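You operate a simulated robot arm through the tools that you are given. There is no shell and no other tool. Be economical: measure what you need, move in short steps, check, and stop when the job is done.

Carry out the task below with a simulated robot arm. There is one attempt and no reset: what you move stays moved.

## Task
Oil the sealer head and work its jaw in and out.
Fine: two to five drops, can back; gap knob round to its end stop, then back to its first stop. Set down upright: blue oil can.
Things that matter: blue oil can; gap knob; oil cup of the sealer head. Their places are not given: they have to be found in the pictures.

Only the result counts: the job must be done as asked and must still hold three seconds after the hand-in. Knocking over, shifting, dropping, spilling or breaking anything else fails it.

## Robot
A 7-joint arm with a two-finger parallel gripper, fixed in place. Base frame: the origin is at the foot of the arm, x ahead of it, y to its left, z up; the work surface is at about z = 0. Readings come in mm, degrees, newtons and seconds.
With the tool pointing down near the work surface it reaches from about 240 to 620 mm from the base axis. Its first joint turns from -66.0 to 66.0 degrees. Payload 2.6 kg.
The tool frame sits at the grasp point between the pads (the TCP): z along the fingers, y along the line on which they close. The tips reach 30 mm beyond it. Largest opening 94 mm; finger width 28, thickness 10; the body of the gripper, 50 by 96 mm, starts 55 mm behind the TCP.
Orientation is that of the tool frame in the base frame, as a unit quaternion [w, x, y, z]. With the fingers straight down and closing along the base's y, the tool's x points along the base's -x, its y along +y and its z along -z.

## Interface
- The arm moves only by the tool arm_command. Its argument "plan" is one flat list of numbers, 7 for each row, row after row: the gripper command, from -1 (fully open) to 1 (shut), values between in proportion, then the shift along the tool's x, y, z in m, then the turn, a rotation vector about the tool's x, y, z in degrees. In form: [fingers, tx, ty, tz, rx, ry, rz, fingers, tx, ty, tz, rx, ry, rz, ...]. A call has 1 to 8 rows; each row shifts and turns the commanded pose from where the row before left it, along the tool's axes as they then stand. Rows are played at 5 a second. More than 50 mm and 8.6 degrees between two rows, or a gripper value outside its range, and nothing of the call is played. A pose out of reach is approached as far as the arm can. The call stops where the force on the tool passes 40 N (or 10 N more than at its start, if that is more) or the arm is blocked; 0.2 s more then pass. Each finger travels about 72 mm/s and halts on what it meets, pressing with about 24 N; the grip force reading is that of the motor and also rises with nothing between the fingers. The clock runs only during rows and for 0.2 s after the last one: add rows that do not move to give the fingers time. It gives the time, the measured TCP pose, the force on the tool (base axes), the opening and the grip force at its end, in the units of the frame above (readings bear some noise), with the torque about the TCP (base axes, N m) and any sound that the robot's microphone picked up, and new pictures: "views" is both (left out), scene, wrist or none.
- Cameras (640 x 400 px; columns grow to the right, rows downward): "scene" is fixed at [50.4, 442.5, 581.6]; the picture's right is [-0.64, -0.77, 0.00], its down [-0.31, 0.25, -0.92] and it looks along [0.71, -0.59, -0.40] (base axes); focal length 324 px, centre (320, 200). "wrist" rides on the gripper at [76, 14, -102] in the tool frame; the picture's right is [-0.18, 0.98, 0.00], its down [-0.75, -0.14, -0.64] and it looks along [-0.63, -0.12, 0.77] (tool axes); focal length 243 px, centre (320, 200).
- pixel_to_xyz(camera, pixels): there is no depth. For up to 12 entries [column, row, z] of the newest picture of that camera ("zoom" is the newest enlarged one), the place [x, y] in the base frame at which the ray of that pixel passes the height z, good to about 3 mm. The clock stands still meanwhile.
- close_up(camera, box): a new picture of the part [left, top, right, bottom] of that camera's present view, enlarged. The clock stands still meanwhile.
- finish_job(): hands the job in; it is judged then, once.

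Work in short steps. Measure before you move; look again where a grasp or a placing could have gone wrong, and mend it. You have 80 turns and 200 pictures in all, those below and enlarged ones among them. Open the gripper and draw the arm clear of the work before you hand the job in, unless the task says otherwise; then end with one line.

The tools are called after "Emit:" by a JSON object that holds its "method" and its "body". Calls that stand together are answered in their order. arm_command: Moves the arm, as the interface text tells. Its arguments: {"type":"object","properties":{"plan":{"type":"array"},"views":{"type":"string","enum":["both","scene","wrist","none"]}},"required":["plan"]} The other tools are called the same way: pixel_to_xyz (camera, pixels) gives the place at which the rays of pixels pass given heights; close_up (camera, box) takes an enlarged picture of a part of a camera's view; finish_job () hands the job in.

At the start:

```text
time: 0.0
eef_pos: [358.4, 49.1, 401.1]
tool_rot: [0.001, 0.0, 1.0, 0.0]
force: [0.5, 0.0, 1.0]
moment: [0.0, 0.0, -0.05]
gripper_width: 94.0
grasp_force: 0.0
```

scene: 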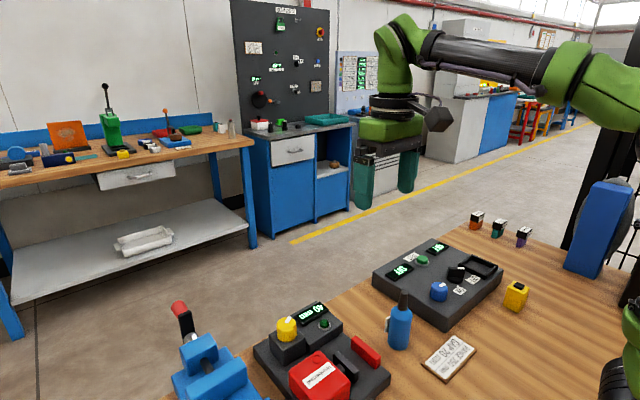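
wrist: 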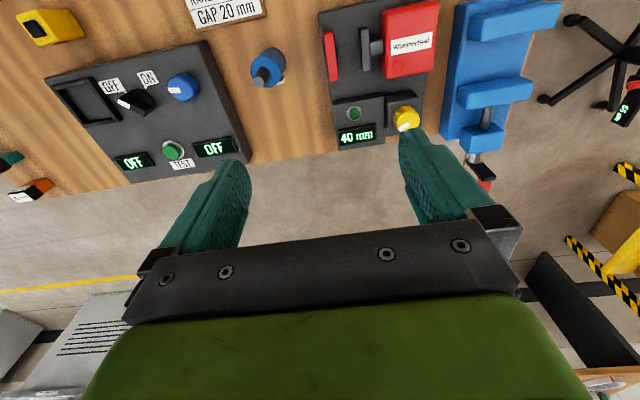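

The scene shows a blue oil can around (400,320), a sealer block with a yellow knob at (288,328), and another panel with a blue knob. I enlarge these to identify them.

Emit:
{"method": "close_up", "body": {"camera": "scene", "box": [230, 280, 420, 400]}}

Emit:
{"method": "close_up", "body": {"camera": "wrist", "box": [240, 0, 480, 150]}}

Emit:
{"method": "close_up", "body": {"camera": "scene", "box": [360, 200, 560, 325]}}

```text
3.33 times, centred on (325, 340) of scene
```

zoom: 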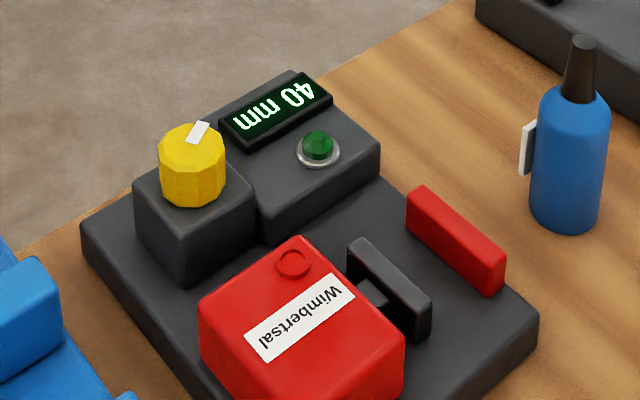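

```text
2.67 times, centred on (360, 75) of wrist
```

zoom: 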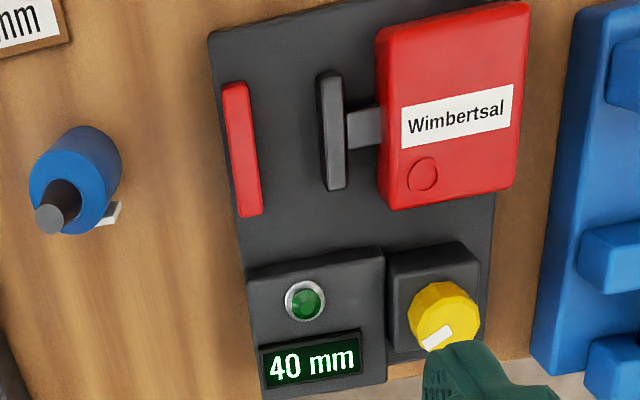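

```text
3.20 times, centred on (460, 262) of scene
```

zoom: 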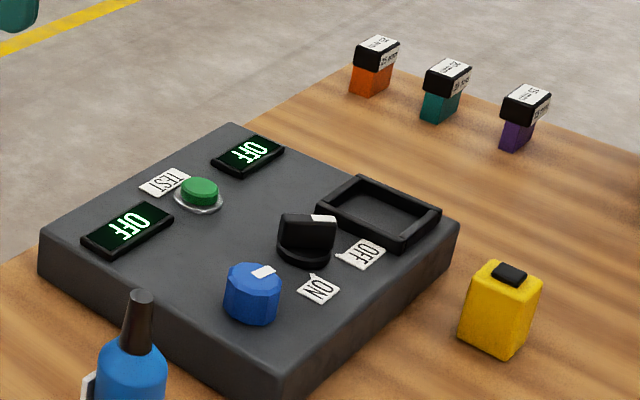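

I look closer at the can, the sign, and the ring on the red head.

Emit:
{"method": "close_up", "body": {"camera": "wrist", "box": [180, 0, 300, 100]}}

Emit:
{"method": "close_up", "body": {"camera": "wrist", "box": [370, 40, 450, 140]}}

Emit:
{"method": "close_up", "body": {"camera": "scene", "box": [370, 280, 490, 390]}}

Emit:
{"method": "close_up", "body": {"camera": "scene", "box": [280, 340, 360, 400]}}

```text
4.00 times, centred on (240, 50) of wrist
```

zoom: 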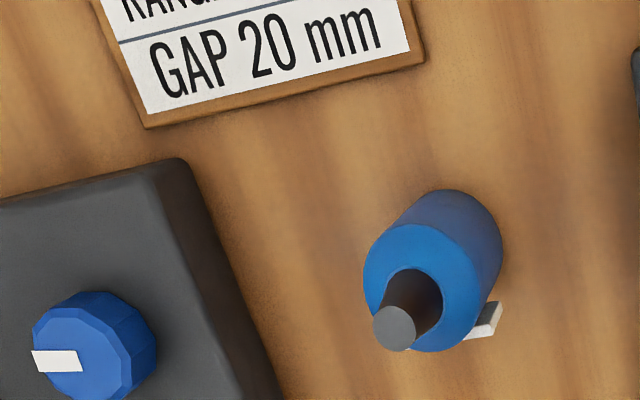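

```text
4.00 times, centred on (410, 90) of wrist
```

zoom: 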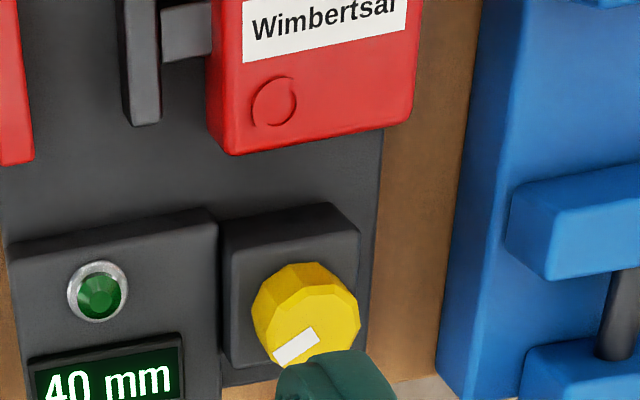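

```text
3.64 times, centred on (430, 335) of scene
```

zoom: 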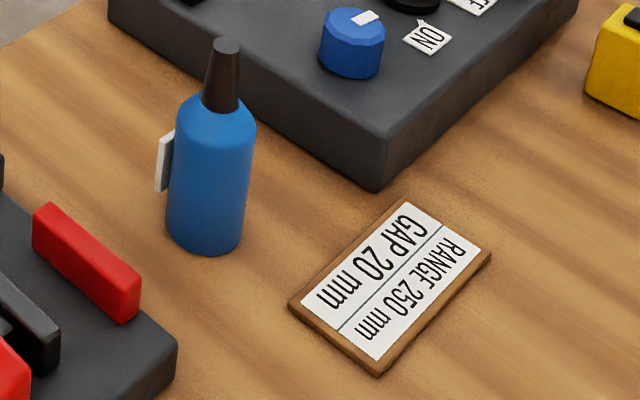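

```text
6.67 times, centred on (320, 370) of scene
```

zoom: 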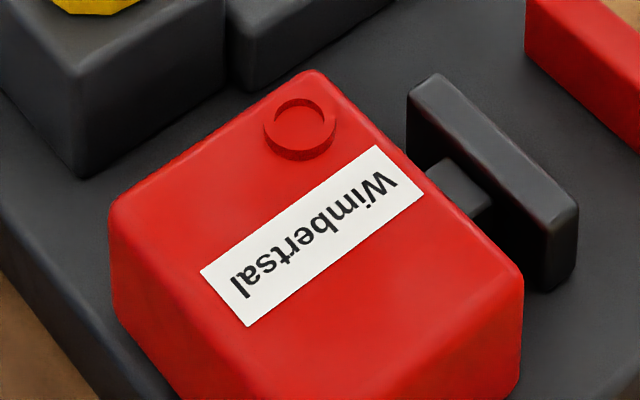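

Triangulating: can tip scene (404.5,292.5)/wrist (259,82), can base, the oil cup ring, the knob, at several heights.

Emit:
{"method": "pixel_to_xyz", "body": {"camera": "scene", "pixels": [[404.5, 292.5, 100], [404.5, 292.5, 140], [398.4, 345.5, 0], [393, 326, 60], [309, 358, 60], [309, 358, 80], [286, 321, 60], [286, 321, 90], [390.5, 322, 40], [390.5, 322, 60]]}}

Emit:
{"method": "pixel_to_xyz", "body": {"camera": "wrist", "pixels": [[259, 82, 100], [259, 82, 140], [269, 66, 100], [269, 66, 60], [398, 65, 60], [398, 65, 80], [406, 113, 60], [406, 113, 90], [281, 80, 40], [281, 80, 60]]}}

```text
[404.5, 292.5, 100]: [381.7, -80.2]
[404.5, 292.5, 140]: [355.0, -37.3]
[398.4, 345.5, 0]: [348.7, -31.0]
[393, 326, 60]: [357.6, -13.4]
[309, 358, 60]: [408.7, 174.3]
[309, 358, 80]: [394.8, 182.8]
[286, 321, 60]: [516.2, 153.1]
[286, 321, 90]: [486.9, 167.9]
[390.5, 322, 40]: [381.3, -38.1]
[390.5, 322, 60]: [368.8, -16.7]
```

```text
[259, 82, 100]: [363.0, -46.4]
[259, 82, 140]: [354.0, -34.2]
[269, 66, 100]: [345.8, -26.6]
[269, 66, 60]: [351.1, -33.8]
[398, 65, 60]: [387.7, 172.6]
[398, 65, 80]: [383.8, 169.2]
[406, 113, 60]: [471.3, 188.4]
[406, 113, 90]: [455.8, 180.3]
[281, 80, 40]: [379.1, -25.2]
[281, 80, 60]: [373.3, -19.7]
```

I correct the pixel readings of the cup and knob and re-query.

Emit:
{"method": "pixel_to_xyz", "body": {"camera": "scene", "pixels": [[317, 358, 60], [317, 358, 70], [317, 358, 80], [287.5, 320, 60], [287.5, 320, 75], [287.5, 320, 90]]}}

Emit:
{"method": "pixel_to_xyz", "body": {"camera": "wrist", "pixels": [[398.7, 65, 60], [398.7, 65, 70], [398.7, 65, 80], [407.5, 118.7, 60], [407.5, 118.7, 75], [407.5, 118.7, 90]]}}

```text
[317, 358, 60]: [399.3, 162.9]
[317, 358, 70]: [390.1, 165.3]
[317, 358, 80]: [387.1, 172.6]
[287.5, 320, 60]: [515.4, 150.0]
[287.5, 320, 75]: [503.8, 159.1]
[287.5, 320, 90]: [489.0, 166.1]
```

```text
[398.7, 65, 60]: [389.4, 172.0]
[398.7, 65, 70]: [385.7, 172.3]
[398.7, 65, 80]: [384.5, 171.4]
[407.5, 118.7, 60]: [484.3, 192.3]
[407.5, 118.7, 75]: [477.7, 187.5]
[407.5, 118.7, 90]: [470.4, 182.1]
```

Cup is near (386,171,78), knob near (465,176,~107), can near (353,-35), tip 138 high. To see the white lever on the can I turn the hand about vertical and lower it, so that the wrist camera looks from the +y side.

Emit:
{"method": "arm_command", "body": {"plan": [-1, 0, 0, 0.014, 0, 0, 8.5, -1, 0, 0, 0.014, 0, 0, 8.5, -1, 0, 0, 0.014, 0, 0, 8.5, -1, 0, 0, 0.014, 0, 0, 8.5, -1, 0, 0, 0.014, 0, 0, 8.5, -1, 0, 0, 0.014, 0, 0, 8.5, -1, 0, 0, 0.014, 0, 0, 8.5, -1, 0, 0, 0.014, 0, 0, 8.5], "views": "wrist"}}

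```text
time: 1.8
eef_pos: [359.9, 49.6, 289.9]
tool_rot: [0.001, 0.56, 0.828, 0.0]
force: [-0.4, 0.2, -0.8]
moment: [-0.02, 0.02, -0.03]
gripper_width: 93.8
grasp_force: 0.1
```

wrist: 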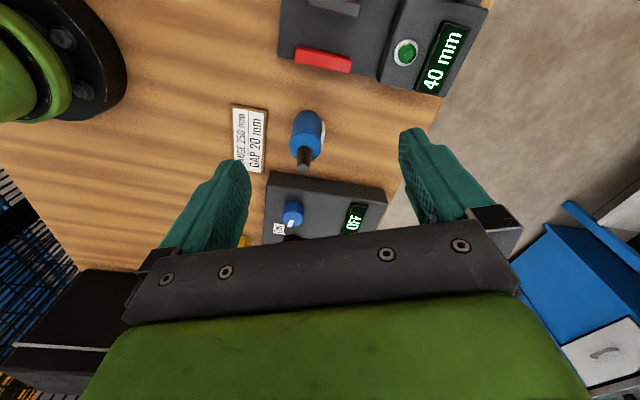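

Emit:
{"method": "close_up", "body": {"camera": "wrist", "box": [270, 95, 350, 175]}}

Emit:
{"method": "close_up", "body": {"camera": "scene", "box": [375, 285, 425, 355]}}

```text
5.00 times, centred on (310, 135) of wrist
```

zoom: 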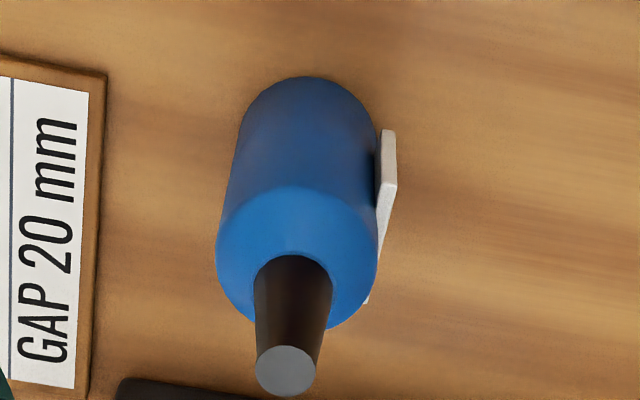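

```text
5.71 times, centred on (400, 320) of scene
```

zoom: 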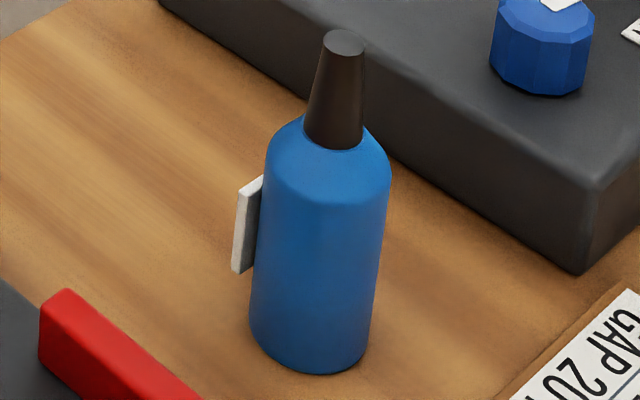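

The white plate on the can faces about +x and may be a label; I turn further so that the camera looks from +x to read it.

Emit:
{"method": "arm_command", "body": {"plan": [-1, 0, 0, 0, 0, 0, 8.5, -1, 0, 0, 0, 0, 0, 8.5, -1, 0, 0, 0, 0, 0, 8.5, -1, 0, 0, 0, 0, 0, 8.5, -1, 0, 0, 0, 0, 0, 8.5, -1, 0, 0, 0, 0, 0, 8.5, -1, 0, 0, 0, 0, 0, 8.5, -1, 0, 0, 0, 0, 0, 8.5], "views": "wrist"}}

```text
time: 3.6
eef_pos: [358.2, 49.9, 289.0]
tool_rot: [0.001, 0.928, 0.373, 0.0]
force: [-0.2, 0.3, 0.3]
moment: [-0.04, 0.01, -0.02]
gripper_width: 93.8
grasp_force: 0.1
```

wrist: 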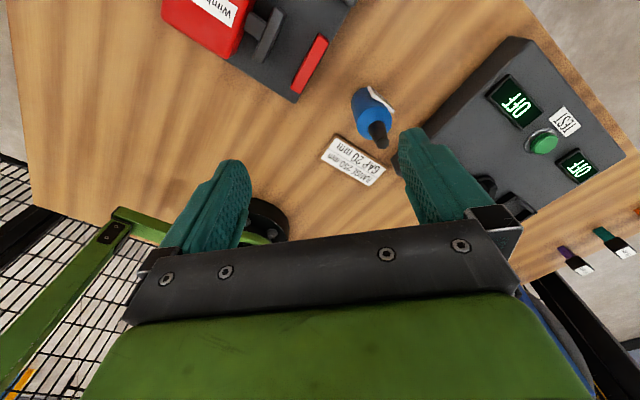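

Emit:
{"method": "close_up", "body": {"camera": "wrist", "box": [340, 75, 410, 155]}}

Emit:
{"method": "pixel_to_xyz", "body": {"camera": "wrist", "pixels": [[381, 139, 138], [381, 139, 130], [388, 99, 60], [362, 92, 0]]}}

```text
5.00 times, centred on (375, 115) of wrist
```

zoom: 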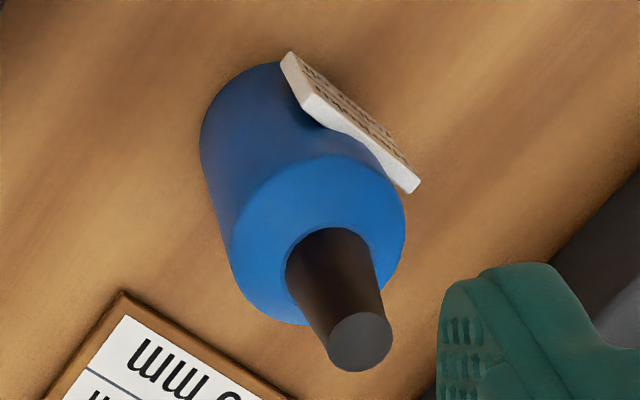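

```text
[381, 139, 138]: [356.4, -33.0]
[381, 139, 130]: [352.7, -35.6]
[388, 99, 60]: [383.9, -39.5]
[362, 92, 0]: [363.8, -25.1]
```

There is text on the label. I go further out in +x and lower to read it.

Emit:
{"method": "arm_command", "body": {"plan": [-1, 0.012, 0.035, 0.016, 0, 0, 0, -1, 0.012, 0.035, 0.016, 0, 0, 0, -1, 0.012, 0.035, 0.016, 0, 0, 0, -1, 0.012, 0.035, 0.016, 0, 0, 0, -1, 0.012, 0.035, 0.016, 0, 0, 0, -1, 0, 0, 0, 0, 0, 8.5, -1, 0, 0, 0, 0, 0, 8.5, -1, 0, 0, 0, 0, 0, 8.5], "views": "wrist"}}

```text
time: 5.4
eef_pos: [521.6, -35.2, 208.5]
tool_rot: [0.0, 0.987, 0.16, 0.0]
force: [-0.7, -0.2, 0.0]
moment: [0.02, -0.01, 0.03]
gripper_width: 93.9
grasp_force: 0.0
```

wrist: 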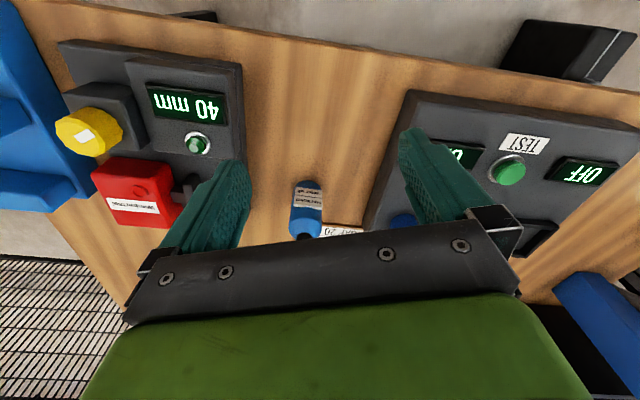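

Emit:
{"method": "close_up", "body": {"camera": "wrist", "box": [285, 175, 330, 215]}}

Emit:
{"method": "close_up", "body": {"camera": "wrist", "box": [40, 80, 240, 240]}}

Emit:
{"method": "pixel_to_xyz", "body": {"camera": "wrist", "pixels": [[84, 137, 100], [84, 137, 110], [84, 137, 120], [140, 191, 70], [140, 191, 78]]}}

```text
10.00 times, centred on (308, 195) of wrist
```

zoom: 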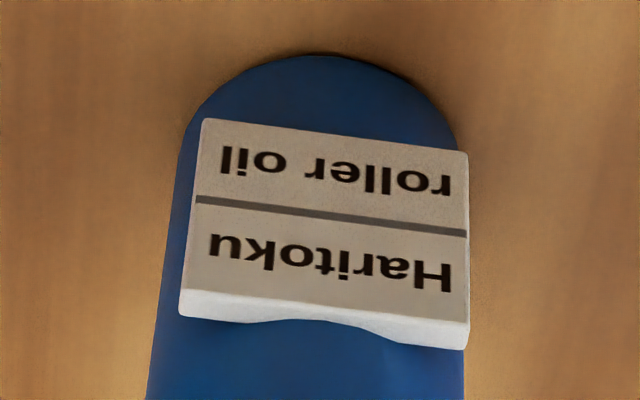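

```text
2.50 times, centred on (140, 160) of wrist
```

zoom: 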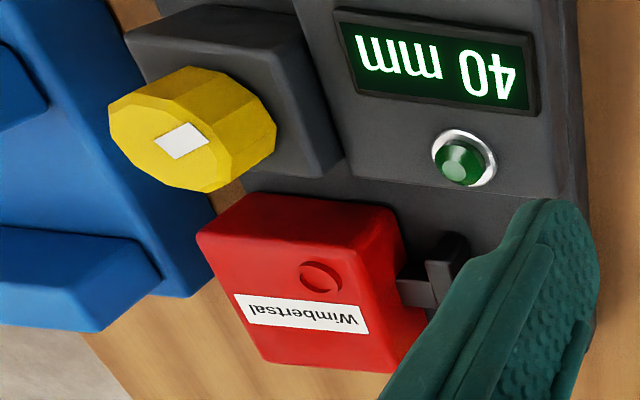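

```text
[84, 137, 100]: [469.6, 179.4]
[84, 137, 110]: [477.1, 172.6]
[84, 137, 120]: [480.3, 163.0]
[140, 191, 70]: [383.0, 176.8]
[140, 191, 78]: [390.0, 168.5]
```

The label is only a name; the jaw display reads 40 mm. I'll take the can from the robot side with a tilted hand (pads on ±y, clear of the label): first raise, straighten the turn and pull back.

Emit:
{"method": "arm_command", "body": {"plan": [-1, 0, 0, -0.03, 0, 0, 8.5, -1, 0, 0, -0.03, 0, 0, 8.5, -1, 0, 0, -0.03, 0, 0, 1.4, -1, -0.049, 0, 0, 0, 0, 0, -1, -0.049, 0, 0, 0, 0, 0, -1, -0.049, 0, 0, 0, 0, 0, -1, -0.049, 0, 0, 0, 0, 0, -1, -0.03, 0, 0, 0, 0, 0], "views": "none"}}

Emit:
{"method": "arm_command", "body": {"plan": [-1, 0, 0, 0, 0, 8.5, 0, -1, 0, 0, 0, 0, 8.5, 0, -1, 0, 0, 0, 0, 8.5, 0, -1, 0, 0, 0, 0, 8.5, 0, -1, 0, 0, 0, 0, 8.5, 0, -1, 0, 0, 0, 0, 8.5, 0, -1, 0, 0, 0, 0, 0, 0], "views": "both"}}

```text
time: 7.2
eef_pos: [296.1, -36.0, 302.7]
tool_rot: [0.0, 1.0, 0.001, -0.001]
force: [0.8, 0.7, 0.0]
moment: [0.01, 0.01, 0.02]
gripper_width: 94.2
grasp_force: 0.0
```

```text
time: 8.8
eef_pos: [296.1, -36.5, 299.1]
tool_rot: [0.001, 0.902, 0.0, 0.432]
force: [-0.7, -1.3, -0.2]
moment: [-0.03, -0.01, -0.04]
gripper_width: 94.1
grasp_force: 0.1
```

scene: 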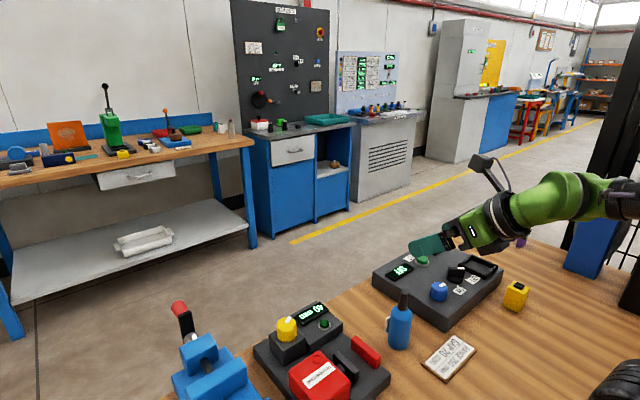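
wrist: 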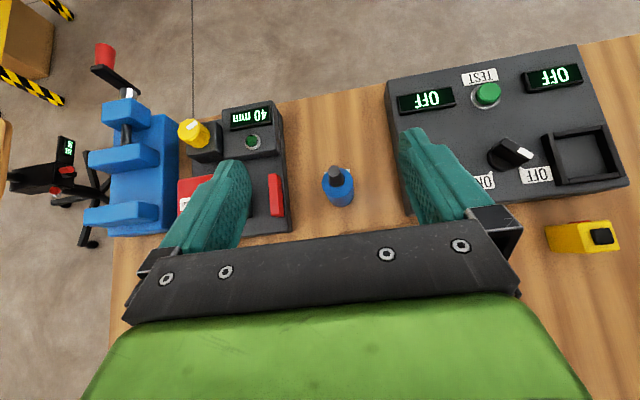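

The pitch works. I check the black panel's edge relative to the can for finger clearance.

Emit:
{"method": "pixel_to_xyz", "body": {"camera": "wrist", "pixels": [[386, 85, 45], [403, 130, 45], [283, 231, 0], [276, 185, 30], [337, 170, 138], [340, 205, 0]]}}

Emit:
{"method": "pixel_to_xyz", "body": {"camera": "scene", "pixels": [[373, 276, 35], [443, 318, 35], [443, 333, 0]]}}

```text
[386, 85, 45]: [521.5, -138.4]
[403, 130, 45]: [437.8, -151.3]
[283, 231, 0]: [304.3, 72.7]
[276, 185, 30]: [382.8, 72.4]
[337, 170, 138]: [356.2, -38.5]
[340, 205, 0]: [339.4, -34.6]
```

```text
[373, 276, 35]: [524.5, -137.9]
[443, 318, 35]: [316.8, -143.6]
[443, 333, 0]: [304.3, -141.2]
```

Panel edge is at y≈-140 and the sealer at y≈73, so there is room on both sides. Descend to the pre-grasp pose.

Emit:
{"method": "arm_command", "body": {"plan": [-0.6, -0.038, 0, 0.025, 0, 0, 0, -0.6, -0.038, 0, 0.025, 0, 0, 0, -0.6, -0.038, 0, 0.025, 0, 0, 0, -0.6, -0.038, 0, 0.025, 0, 0, 0, -0.6, 0, 0, 0, 0, 4, 0, -0.6, 0, 0, 0, 0, 0, 0], "views": "both"}}

```text
time: 10.2
eef_pos: [369.9, -64.3, 182.0]
tool_rot: [0.0, 0.888, 0.001, 0.46]
force: [0.1, -0.1, 0.1]
moment: [0.02, -0.01, 0.01]
gripper_width: 75.2
grasp_force: 0.0
out of reach, approached as far as the arm can: row 1, 2, 3, 4, 5
```

scene: 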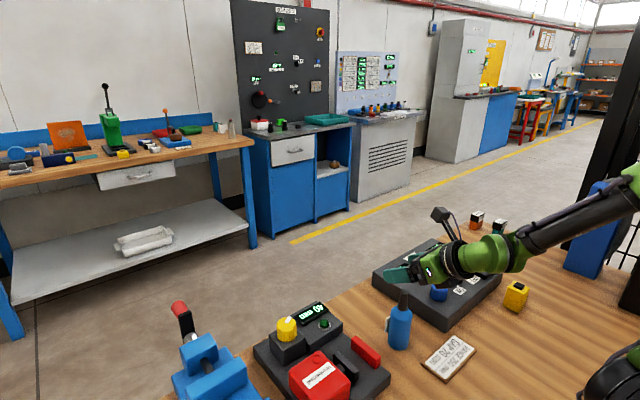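
wrist: 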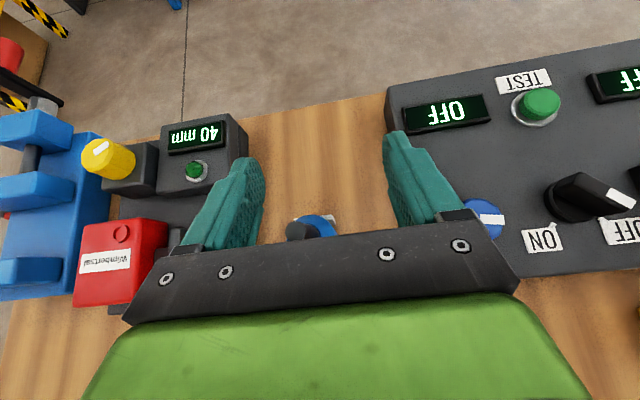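

The radial pose is out of reach so close in. I'll instead approach from the -y side with the tool pointing toward +y: raise, then swing the tilted hand about vertical.

Emit:
{"method": "arm_command", "body": {"plan": [-0.6, 0.033, 0, -0.023, 0, 0, 0, -0.6, 0.033, 0, -0.023, 0, 0, 0, -0.6, 0, 0, 0, 6.96, 0, -4.88, -0.6, 0, 0, 0, 6.96, 0, -4.88, -0.6, 0, 0, 0, 6.96, 0, -4.88, -0.6, 0, 0, 0, 6.96, 0, -4.88, -0.6, 0, 0, 0, 6.96, 0, -4.88, -0.6, 0, 0, 0, 6.96, 0, -4.88], "views": "none"}}

Emit:
{"method": "arm_command", "body": {"plan": [-0.6, 0, 0, 0, 6.96, 0, -4.88, -0.6, 0, 0, 0, 6.96, 0, -4.88, -0.6, 0, 0, 0, 6.96, 0, -4.88, -0.6, 0, 0, 0, 6.96, 0, -4.88, -0.6, 0, 0, 0, 5, 0, -3.5, -0.6, 0, 0, 0, 0, 0, 0], "views": "both"}}

```text
time: 12.0
eef_pos: [373.1, -63.2, 264.9]
tool_rot: [-0.199, 0.8, 0.384, 0.417]
force: [-0.2, 1.1, -0.6]
moment: [-0.03, 0.0, -0.02]
gripper_width: 75.0
grasp_force: 0.2
```

```text
time: 13.4
eef_pos: [372.1, -61.1, 264.0]
tool_rot: [-0.329, 0.621, 0.634, 0.324]
force: [0.1, 0.6, 0.0]
moment: [0.02, 0.0, -0.01]
gripper_width: 75.2
grasp_force: 0.1
```

scene: 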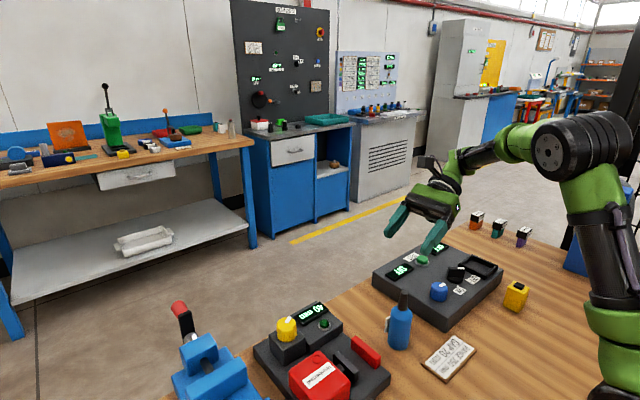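
wrist: 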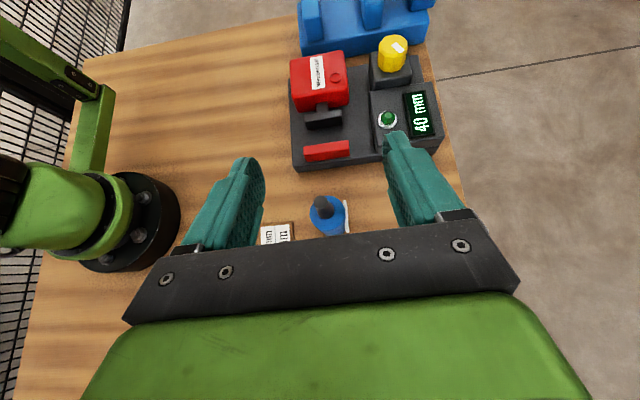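

Tool now points to +y, 35° down, closing along x. Move to the pre-grasp pose 100 mm back from the can along the fingers.

Emit:
{"method": "arm_command", "body": {"plan": [-0.8, -0.037, -0.0036, 0.0088, 0, 0, 0, -0.8, -0.037, -0.0036, 0.0088, 0, 0, 0, -0.8, -0.037, -0.0036, 0.0088, 0, 0, 0, -0.8, -0.037, -0.0036, 0.0088, 0, 0, 0, -0.8, 0, 0, 0, 0, 0, 0], "views": "both"}}

```text
time: 14.6
eef_pos: [358.3, -119.8, 122.9]
tool_rot: [-0.33, 0.62, 0.634, 0.323]
force: [0.6, -0.4, 0.3]
moment: [-0.02, 0.01, 0.01]
gripper_width: 84.8
grasp_force: 0.1
```

scene: 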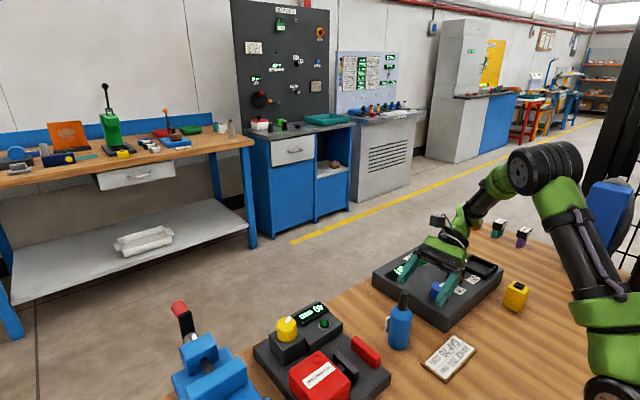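
wrist: 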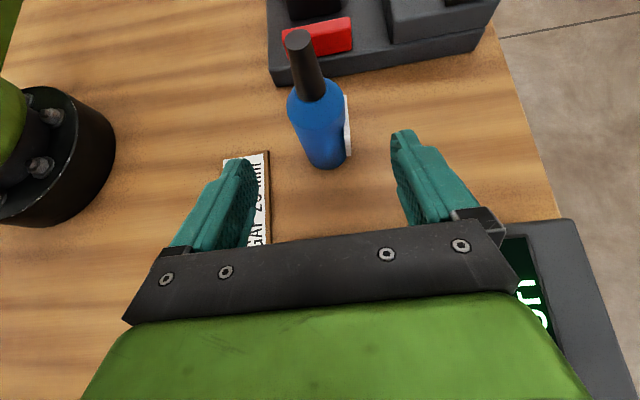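

Emit:
{"method": "pixel_to_xyz", "body": {"camera": "wrist", "pixels": [[298, 40, 138], [329, 160, 0], [318, 102, 80], [349, 155, 40]]}}

Emit:
{"method": "close_up", "body": {"camera": "wrist", "box": [270, 20, 370, 180]}}

```text
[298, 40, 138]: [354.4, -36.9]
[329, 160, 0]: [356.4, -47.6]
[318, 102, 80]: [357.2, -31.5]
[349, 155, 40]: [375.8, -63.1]
```

```text
2.50 times, centred on (320, 100) of wrist
```

zoom: 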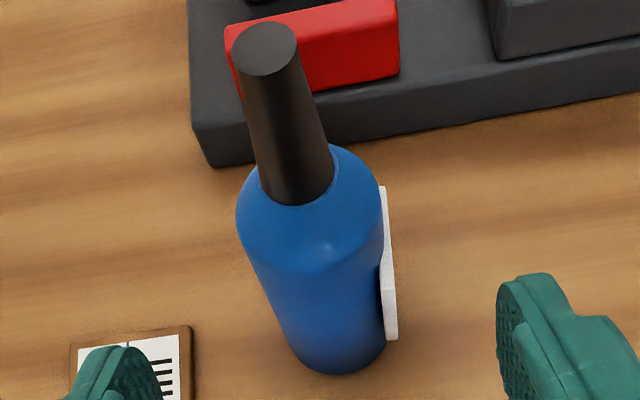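

Can axis ≈ (355.5,-37). Advance 100 mm along the fingers, keep open.

Emit:
{"method": "arm_command", "body": {"plan": [-0.8, 0, 0, 0.025, 0, 0, 0, -0.8, 0, 0, 0.025, 0, 0, 0, -0.8, 0, 0, 0.025, 0, 0, 0, -0.8, 0, 0, 0.025, 0, 0, 0, -0.8, 0, 0, 0, 0, 0, 0], "views": "both"}}

```text
time: 15.8
eef_pos: [357.8, -37.0, 65.9]
tool_rot: [-0.329, 0.621, 0.634, 0.323]
force: [-0.3, -0.6, -0.6]
moment: [0.01, 0.0, -0.02]
gripper_width: 84.5
grasp_force: 0.0
```

scene: 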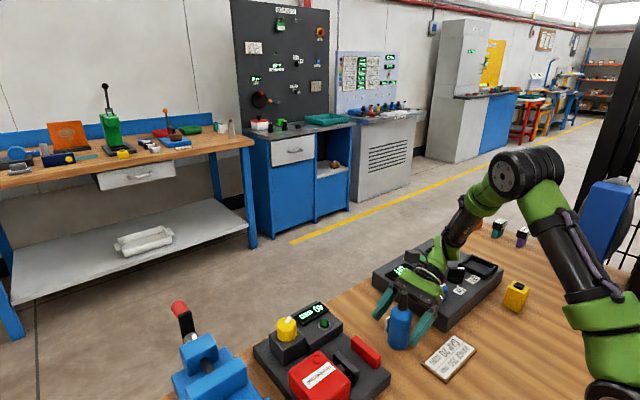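
wrist: 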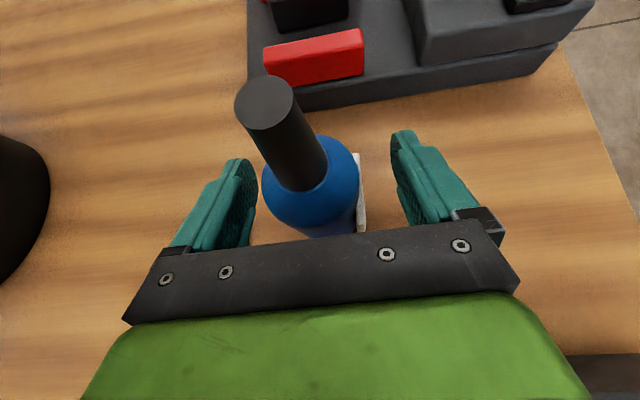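

Fingers straddle the can well. Close and hold.

Emit:
{"method": "arm_command", "body": {"plan": [-0.2, 0, 0, 0, 0, 0, 0, 0.2, 0, 0, 0, 0, 0, 0, 1, 0, 0, 0, 0, 0, 0, 1, 0, 0, 0, 0, 0, 0, 1, 0, 0, 0, 0, 0, 0], "views": "both"}}

```text
time: 17.0
eef_pos: [359.0, -36.2, 66.3]
tool_rot: [-0.33, 0.62, 0.635, 0.323]
force: [-0.3, 1.8, 0.1]
moment: [0.04, -0.03, 0.03]
gripper_width: 49.3
grasp_force: 23.9
```

scene: 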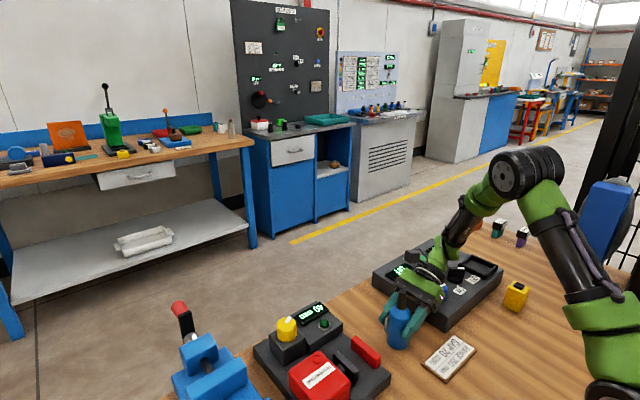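
wrist: 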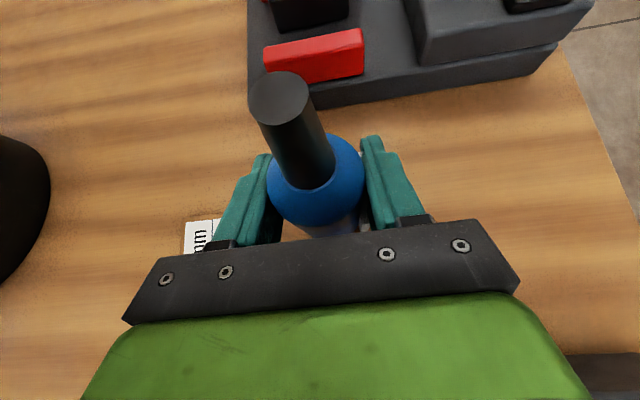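

Gripped at 49 mm (body plus label). Lift straight up 125 mm and check.

Emit:
{"method": "arm_command", "body": {"plan": [1, 0.0205, 0, -0.0144, 0, 0, 0, 1, 0.0205, 0, -0.0144, 0, 0, 0, 1, 0.0205, 0, -0.0144, 0, 0, 0, 1, 0.0205, 0, -0.0144, 0, 0, 0, 1, 0.0205, 0, -0.0144, 0, 0, 0, 1, 0, 0, 0, 0, 0, 0], "views": "both"}}

```text
time: 18.4
eef_pos: [356.3, -38.3, 191.6]
tool_rot: [-0.329, 0.621, 0.634, 0.323]
force: [-0.6, -0.2, -2.3]
moment: [0.0, -0.02, -0.03]
gripper_width: 49.4
grasp_force: 23.9
```

scene: 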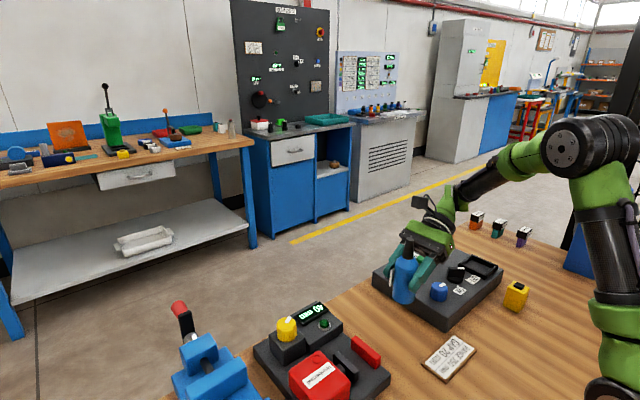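
wrist: 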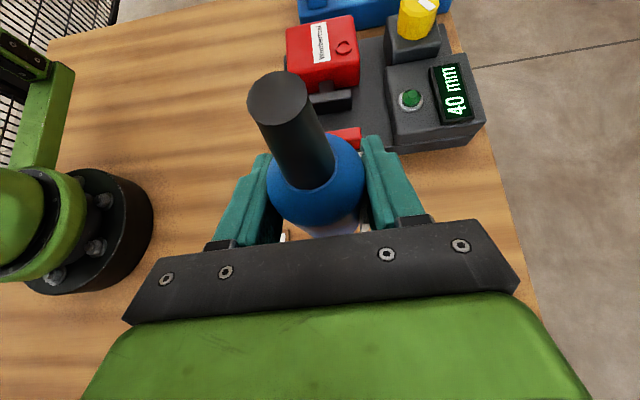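

The can is held; tip at about (59,0,-41) in the tool frame. Before carrying it over, I measure the blue vise beyond the sealer for clearance.

Emit:
{"method": "close_up", "body": {"camera": "scene", "box": [150, 280, 350, 400]}}

Emit:
{"method": "pixel_to_xyz", "body": {"camera": "wrist", "pixels": [[344, 47, 78], [418, 8, 105], [300, 22, 40], [300, 22, 0], [445, 12, 40], [325, 3, 80]]}}

Emit:
{"method": "close_up", "body": {"camera": "wrist", "box": [270, 0, 490, 150]}}

```text
3.20 times, centred on (250, 340) of scene
```

zoom: 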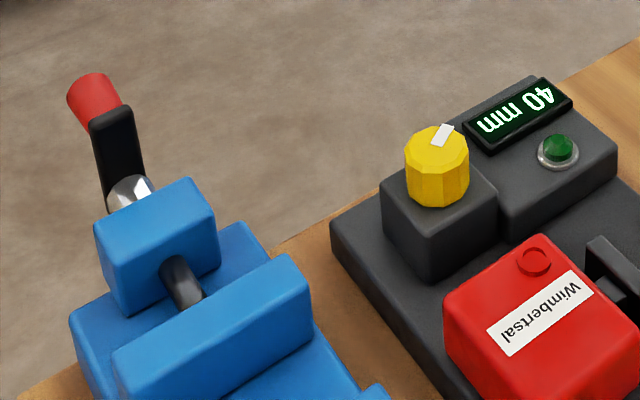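

```text
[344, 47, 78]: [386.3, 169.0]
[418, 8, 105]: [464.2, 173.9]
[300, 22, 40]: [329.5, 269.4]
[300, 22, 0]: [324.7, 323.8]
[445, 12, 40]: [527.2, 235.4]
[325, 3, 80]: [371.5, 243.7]
```

```text
2.67 times, centred on (380, 75) of wrist
```

zoom: 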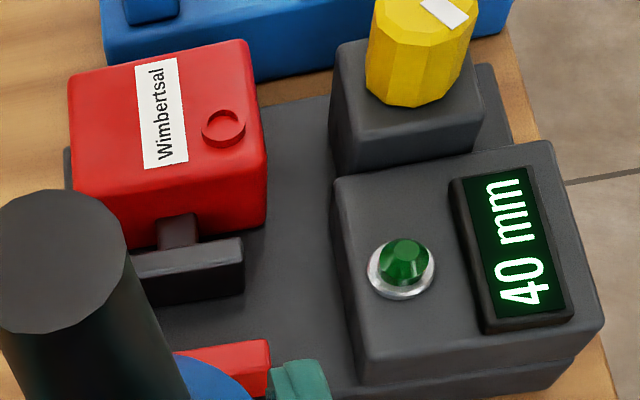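

Vise tops are ~80 mm at y>270: clear. Raise 40 mm, level the tool (pitch +35°) and start the roll away from the work.

Emit:
{"method": "arm_command", "body": {"plan": [1, 0.0328, 0, -0.023, 0, 0, 0, 1, 0, 0, 0, 0, 8.5, 0, 1, 0, 0, 0, 0, 8.5, 0, 1, 0, 0, 0, 0, 8.5, 0, 1, 0, 0, 0, 0, 8.5, 0, 1, 0, 0, 0, 0, 1, 0, 1, 0, 0, 0, 0, 0, 0], "views": "scene"}}

```text
time: 20.0
eef_pos: [356.6, -37.4, 231.4]
tool_rot: [0.505, -0.495, -0.505, -0.495]
force: [0.1, -1.4, -1.6]
moment: [-0.01, 0.03, -0.01]
gripper_width: 49.0
grasp_force: 23.5
```

scene: 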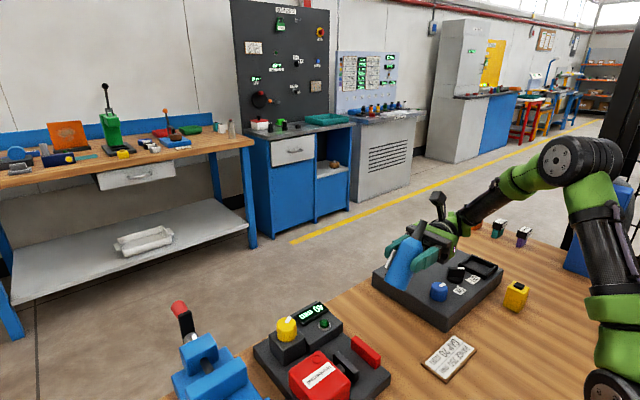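

Tool is level along +y. Translate to (438,212,231), with the tip over the cup's y.

Emit:
{"method": "arm_command", "body": {"plan": [1, 0, 0.0136, 0.0415, 0, 0, 0, 1, 0, 0.0136, 0.0415, 0, 0, 0, 1, 0, 0.0136, 0.0415, 0, 0, 0, 1, 0, 0.0136, 0.0415, 0, 0, 0, 1, 0, 0.0136, 0.0415, 0, 0, 0, 1, 0, 0.0136, 0.0415, 0, 0, 0, 1, 0, 0, 0, 0, 0, 0], "views": "none"}}

Emit:
{"method": "arm_command", "body": {"plan": [1, 0, 0, 0, 0, 0, -8.5, 1, 0, 0, 0, 0, 0, -8.5, 1, 0, 0, 0, 0, 0, -8.5, 1, 0, 0, 0, 0, 0, -8.5, 1, 0, 0, 0, 0, 0, -8.5, 1, 0, 0, 0, 0, 0, -8.5, 1, 0, 0, 0, 0, 0, 0], "views": "both"}}

```text
time: 21.6
eef_pos: [430.8, 213.4, 232.0]
tool_rot: [0.505, -0.495, -0.504, -0.496]
force: [0.6, 0.4, -1.3]
moment: [-0.03, 0.02, -0.04]
gripper_width: 49.5
grasp_force: 24.1
```

```text
time: 23.2
eef_pos: [433.4, 213.9, 230.7]
tool_rot: [-0.242, 0.228, 0.67, 0.664]
force: [0.3, 1.3, -2.6]
moment: [-0.06, -0.02, -0.02]
gripper_width: 49.4
grasp_force: 24.2
```

scene: 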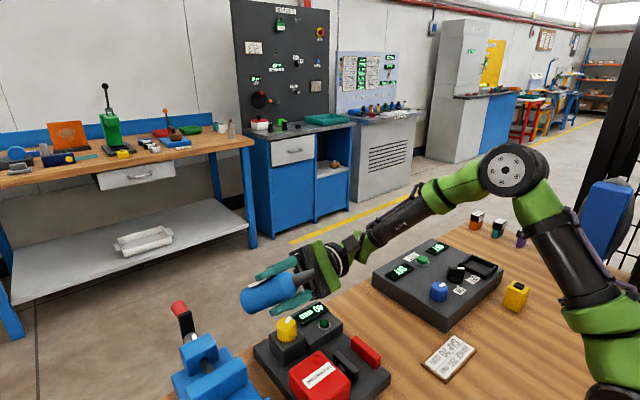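
wrist: 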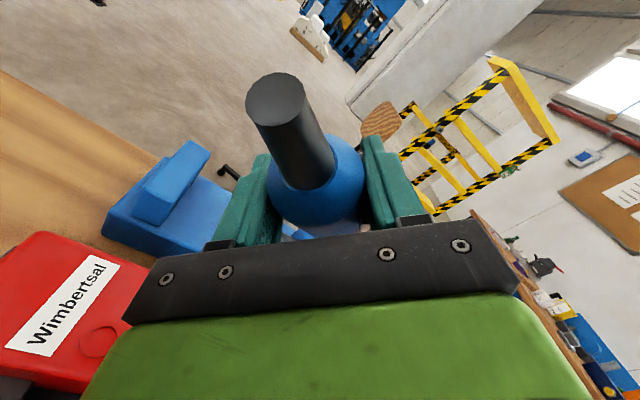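

Tip is computed over the cup at (389,171). Descend to TCP z≈158, then roll on to about 85° while keeping the tip over the cup.

Emit:
{"method": "arm_command", "body": {"plan": [1, -0.0229, -0.0285, 0, 0, 0, 0, 1, -0.0229, -0.0285, 0, 0, 0, 0, 1, -0.0031, 0.0025, 0, 0, 0, -8.5, 1, -0.0034, 0.002, 0, 0, 0, -8.5, 1, -0.0023, 0.0009, 0, 0, 0, -8.5, 1, -0.0015, 0.0003, 0, 0, 0, -8.5], "views": "both"}}

```text
time: 24.6
eef_pos: [444.2, 214.1, 157.6]
tool_rot: [-0.037, 0.022, 0.707, 0.705]
force: [-0.7, 0.1, -1.4]
moment: [-0.04, 0.03, 0.02]
gripper_width: 49.4
grasp_force: 24.2
```

scene: 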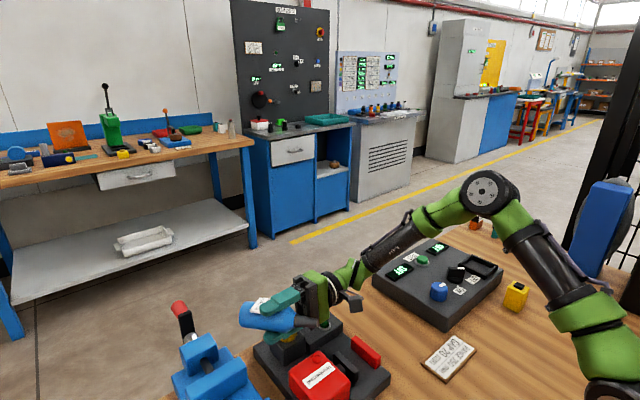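
wrist: 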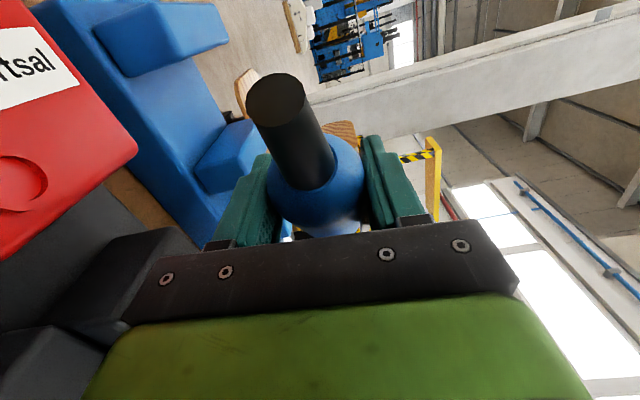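

Tip is over the cup at (386,171,162). The hand is close to the knob top, so I raise 10 mm while rolling on to ~102°, and watch for sounds.

Emit:
{"method": "arm_command", "body": {"plan": [1, -0.0007, 0.01, 0, 0, 0, -8.5, 1, 0.001, 0, 0, 0, 0, -8.5], "views": "scene"}}

Emit:
{"method": "close_up", "body": {"camera": "scene", "box": [220, 270, 400, 400]}}

```text
time: 25.2
eef_pos: [445.8, 213.7, 168.1]
tool_rot: [0.068, -0.082, 0.703, 0.704]
force: [-0.4, -0.6, -2.3]
moment: [-0.01, 0.03, 0.04]
gripper_width: 49.5
grasp_force: 24.5
```

scene: 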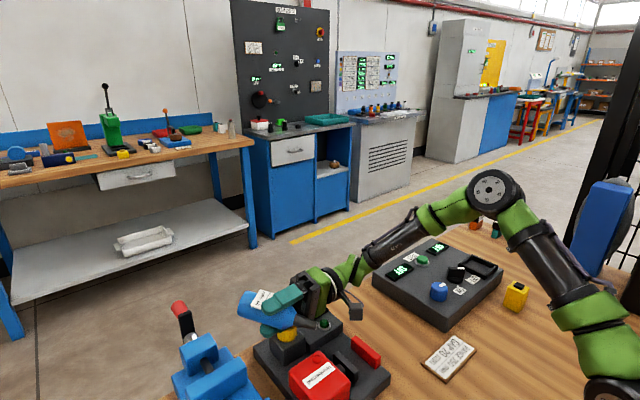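

```text
3.08 times, centred on (310, 335) of scene
```

zoom: 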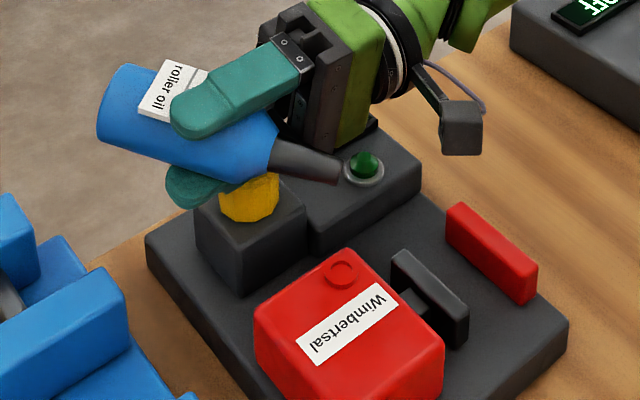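

No drops yet at tilt ~100°. Roll two steps further with the tip kept over the cup.

Emit:
{"method": "arm_command", "body": {"plan": [1, 0.0037, 0.0008, 0, 0, 0, -8.5, 1, 0.0037, 0.0014, 0, 0, 0, -8.5], "views": "none"}}

Emit:
{"method": "close_up", "body": {"camera": "scene", "box": [220, 270, 400, 400]}}

```text
time: 25.8
eef_pos: [437.7, 213.3, 167.4]
tool_rot: [0.171, -0.185, 0.683, 0.686]
force: [0.1, 0.4, -1.8]
moment: [-0.01, 0.06, 0.04]
gripper_width: 49.5
grasp_force: 24.5
```

```text
3.08 times, centred on (310, 335) of scene
```

zoom: 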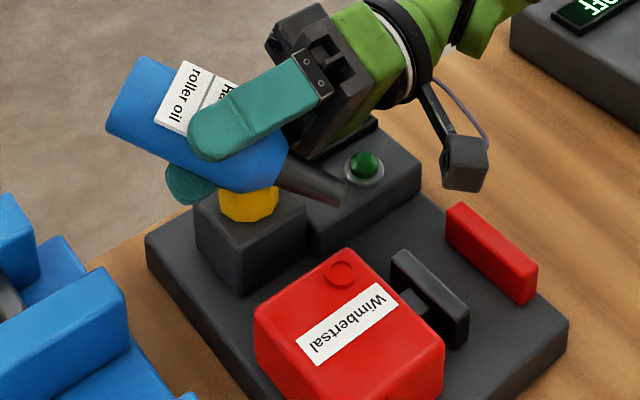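

Still no drop at ~113° tilt; tip is clear above the cup. Roll two more steps.

Emit:
{"method": "arm_command", "body": {"plan": [1, 0.0037, 0.0021, 0, 0, 0, -8.5, 1, 0.0047, 0.0037, 0, 0, 0, -8.5], "views": "none"}}

Emit:
{"method": "close_up", "body": {"camera": "scene", "box": [220, 270, 400, 400]}}

```text
time: 26.4
eef_pos: [427.1, 213.3, 168.6]
tool_rot: [0.271, -0.284, 0.648, 0.653]
force: [-0.1, -0.5, -1.9]
moment: [-0.03, 0.04, 0.02]
gripper_width: 49.2
grasp_force: 23.9
```

```text
3.08 times, centred on (310, 335) of scene
```

zoom: 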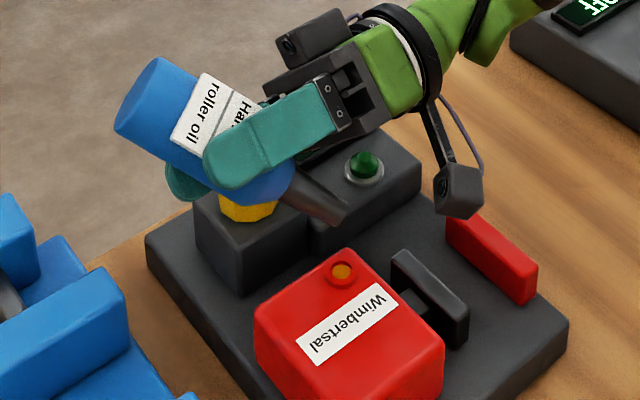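

The cup now shows amber: dripping has started. I look closely at the cup before letting more time pass.

Emit:
{"method": "close_up", "body": {"camera": "scene", "box": [300, 335, 340, 375]}}

```text
10.00 times, centred on (320, 355) of scene
```

zoom: 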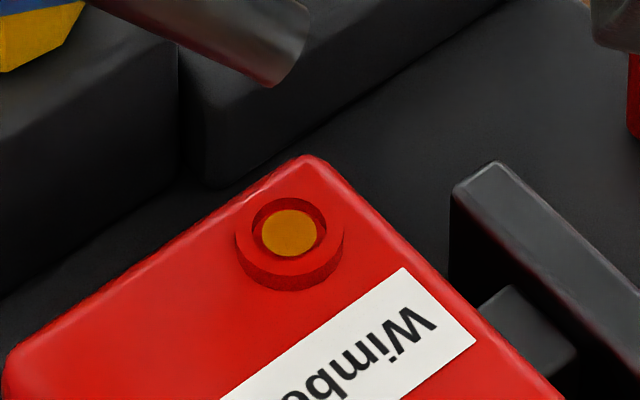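

Oil is in the cup. I hold one short row and compare the level.

Emit:
{"method": "arm_command", "body": {"plan": [1, 0, 0, 0, 0, 0, 0], "views": "none"}}

Emit:
{"method": "close_up", "body": {"camera": "scene", "box": [300, 335, 340, 375]}}

```text
time: 26.8
eef_pos: [427.3, 214.4, 168.4]
tool_rot: [0.27, -0.284, 0.648, 0.653]
force: [0.8, 0.3, -2.7]
moment: [-0.04, 0.05, -0.01]
gripper_width: 49.5
grasp_force: 24.1
```

```text
10.00 times, centred on (320, 355) of scene
```

zoom: 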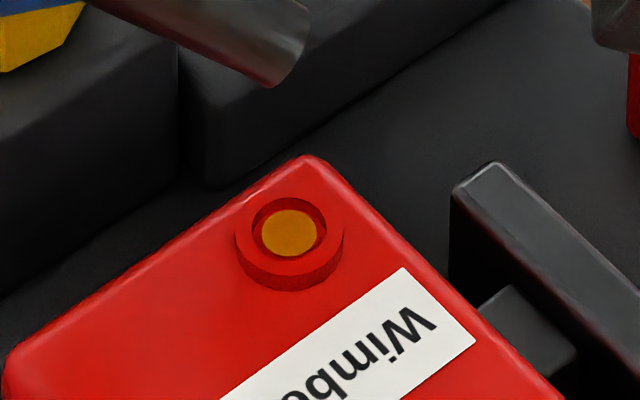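

No visible change yet; hold one more short row.

Emit:
{"method": "arm_command", "body": {"plan": [1, 0, 0, 0, 0, 0, 0], "views": "none"}}

Emit:
{"method": "close_up", "body": {"camera": "scene", "box": [300, 335, 340, 375]}}

```text
time: 27.2
eef_pos: [427.6, 214.2, 167.3]
tool_rot: [0.269, -0.283, 0.648, 0.654]
force: [-0.1, -0.1, -2.4]
moment: [-0.02, 0.04, -0.02]
gripper_width: 49.3
grasp_force: 23.8
```

```text
10.00 times, centred on (320, 355) of scene
```

zoom: 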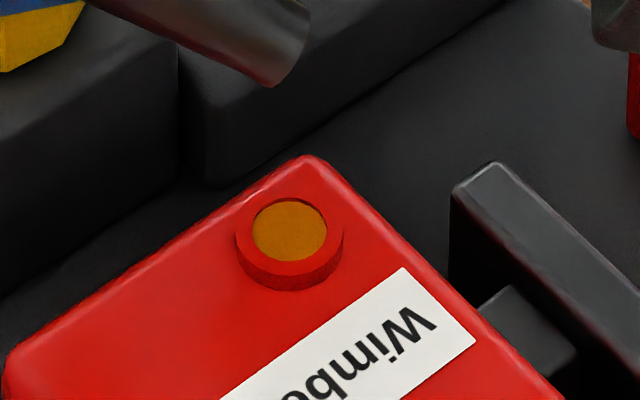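

The amber disc grew: a second drop. I hold one more row for margin.

Emit:
{"method": "arm_command", "body": {"plan": [1, 0, 0, 0, 0, 0, 0], "views": "none"}}

Emit:
{"method": "close_up", "body": {"camera": "scene", "box": [300, 335, 340, 375]}}

```text
time: 27.6
eef_pos: [428.6, 213.5, 167.7]
tool_rot: [0.27, -0.283, 0.649, 0.653]
force: [0.1, -0.3, -1.1]
moment: [-0.06, -0.01, -0.01]
gripper_width: 49.4
grasp_force: 24.1
```

```text
10.00 times, centred on (320, 355) of scene
```

zoom: 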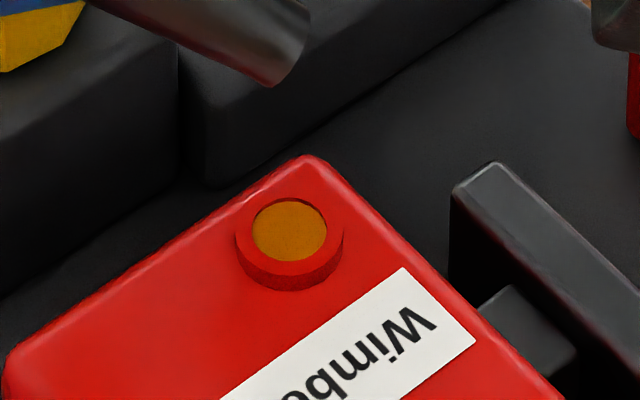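

At least two drops are in. Roll back now, keeping the tip over the cup.

Emit:
{"method": "arm_command", "body": {"plan": [1, -0.0041, -0.0044, 0, 0, 0, 8.5, 1, -0.0032, -0.0025, 0, 0, 0, 8.5, 1, -0.0035, -0.002, 0, 0, 0, 8.5, 1, -0.0033, -0.0013, 0, 0, 0, 8.5, 1, 0, 0, 0, 0, 0, 8.5, 1, 0, 0.005, 0, 0, 0, 8.5, 1, 0, 0.01, 0, 0, 0, 8.5, 1, 0, 0.01, 0, 0, 0, 8.5], "views": "scene"}}

Emit:
{"method": "close_up", "body": {"camera": "scene", "box": [220, 270, 400, 400]}}

Emit:
{"method": "close_up", "body": {"camera": "scene", "box": [300, 335, 340, 375]}}

```text
time: 29.4
eef_pos: [447.9, 214.6, 192.8]
tool_rot: [-0.144, 0.129, 0.696, 0.692]
force: [-1.2, -0.3, -2.4]
moment: [-0.04, 0.04, 0.0]
gripper_width: 49.5
grasp_force: 23.8
```

scene: 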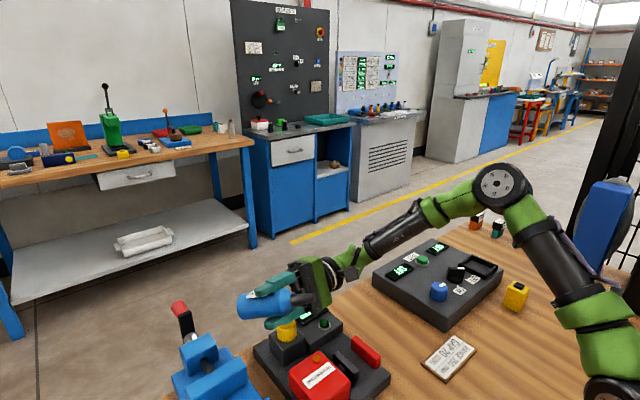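

```text
3.08 times, centred on (310, 335) of scene
```

zoom: 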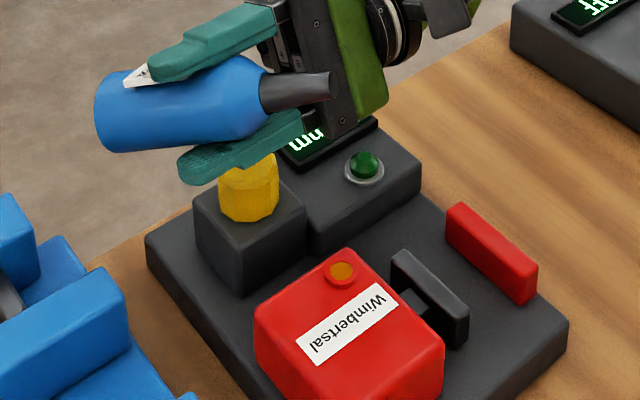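

```text
10.00 times, centred on (320, 355) of scene
```

zoom: 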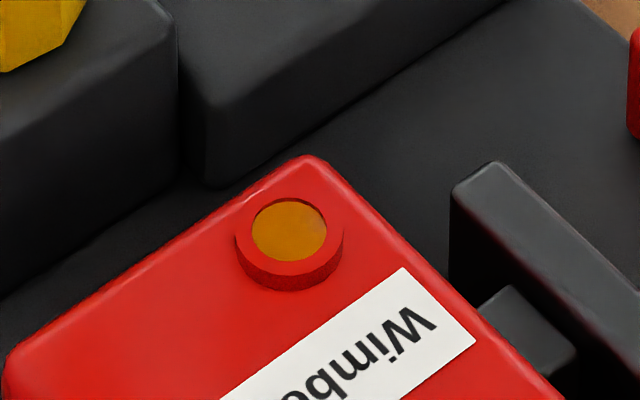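

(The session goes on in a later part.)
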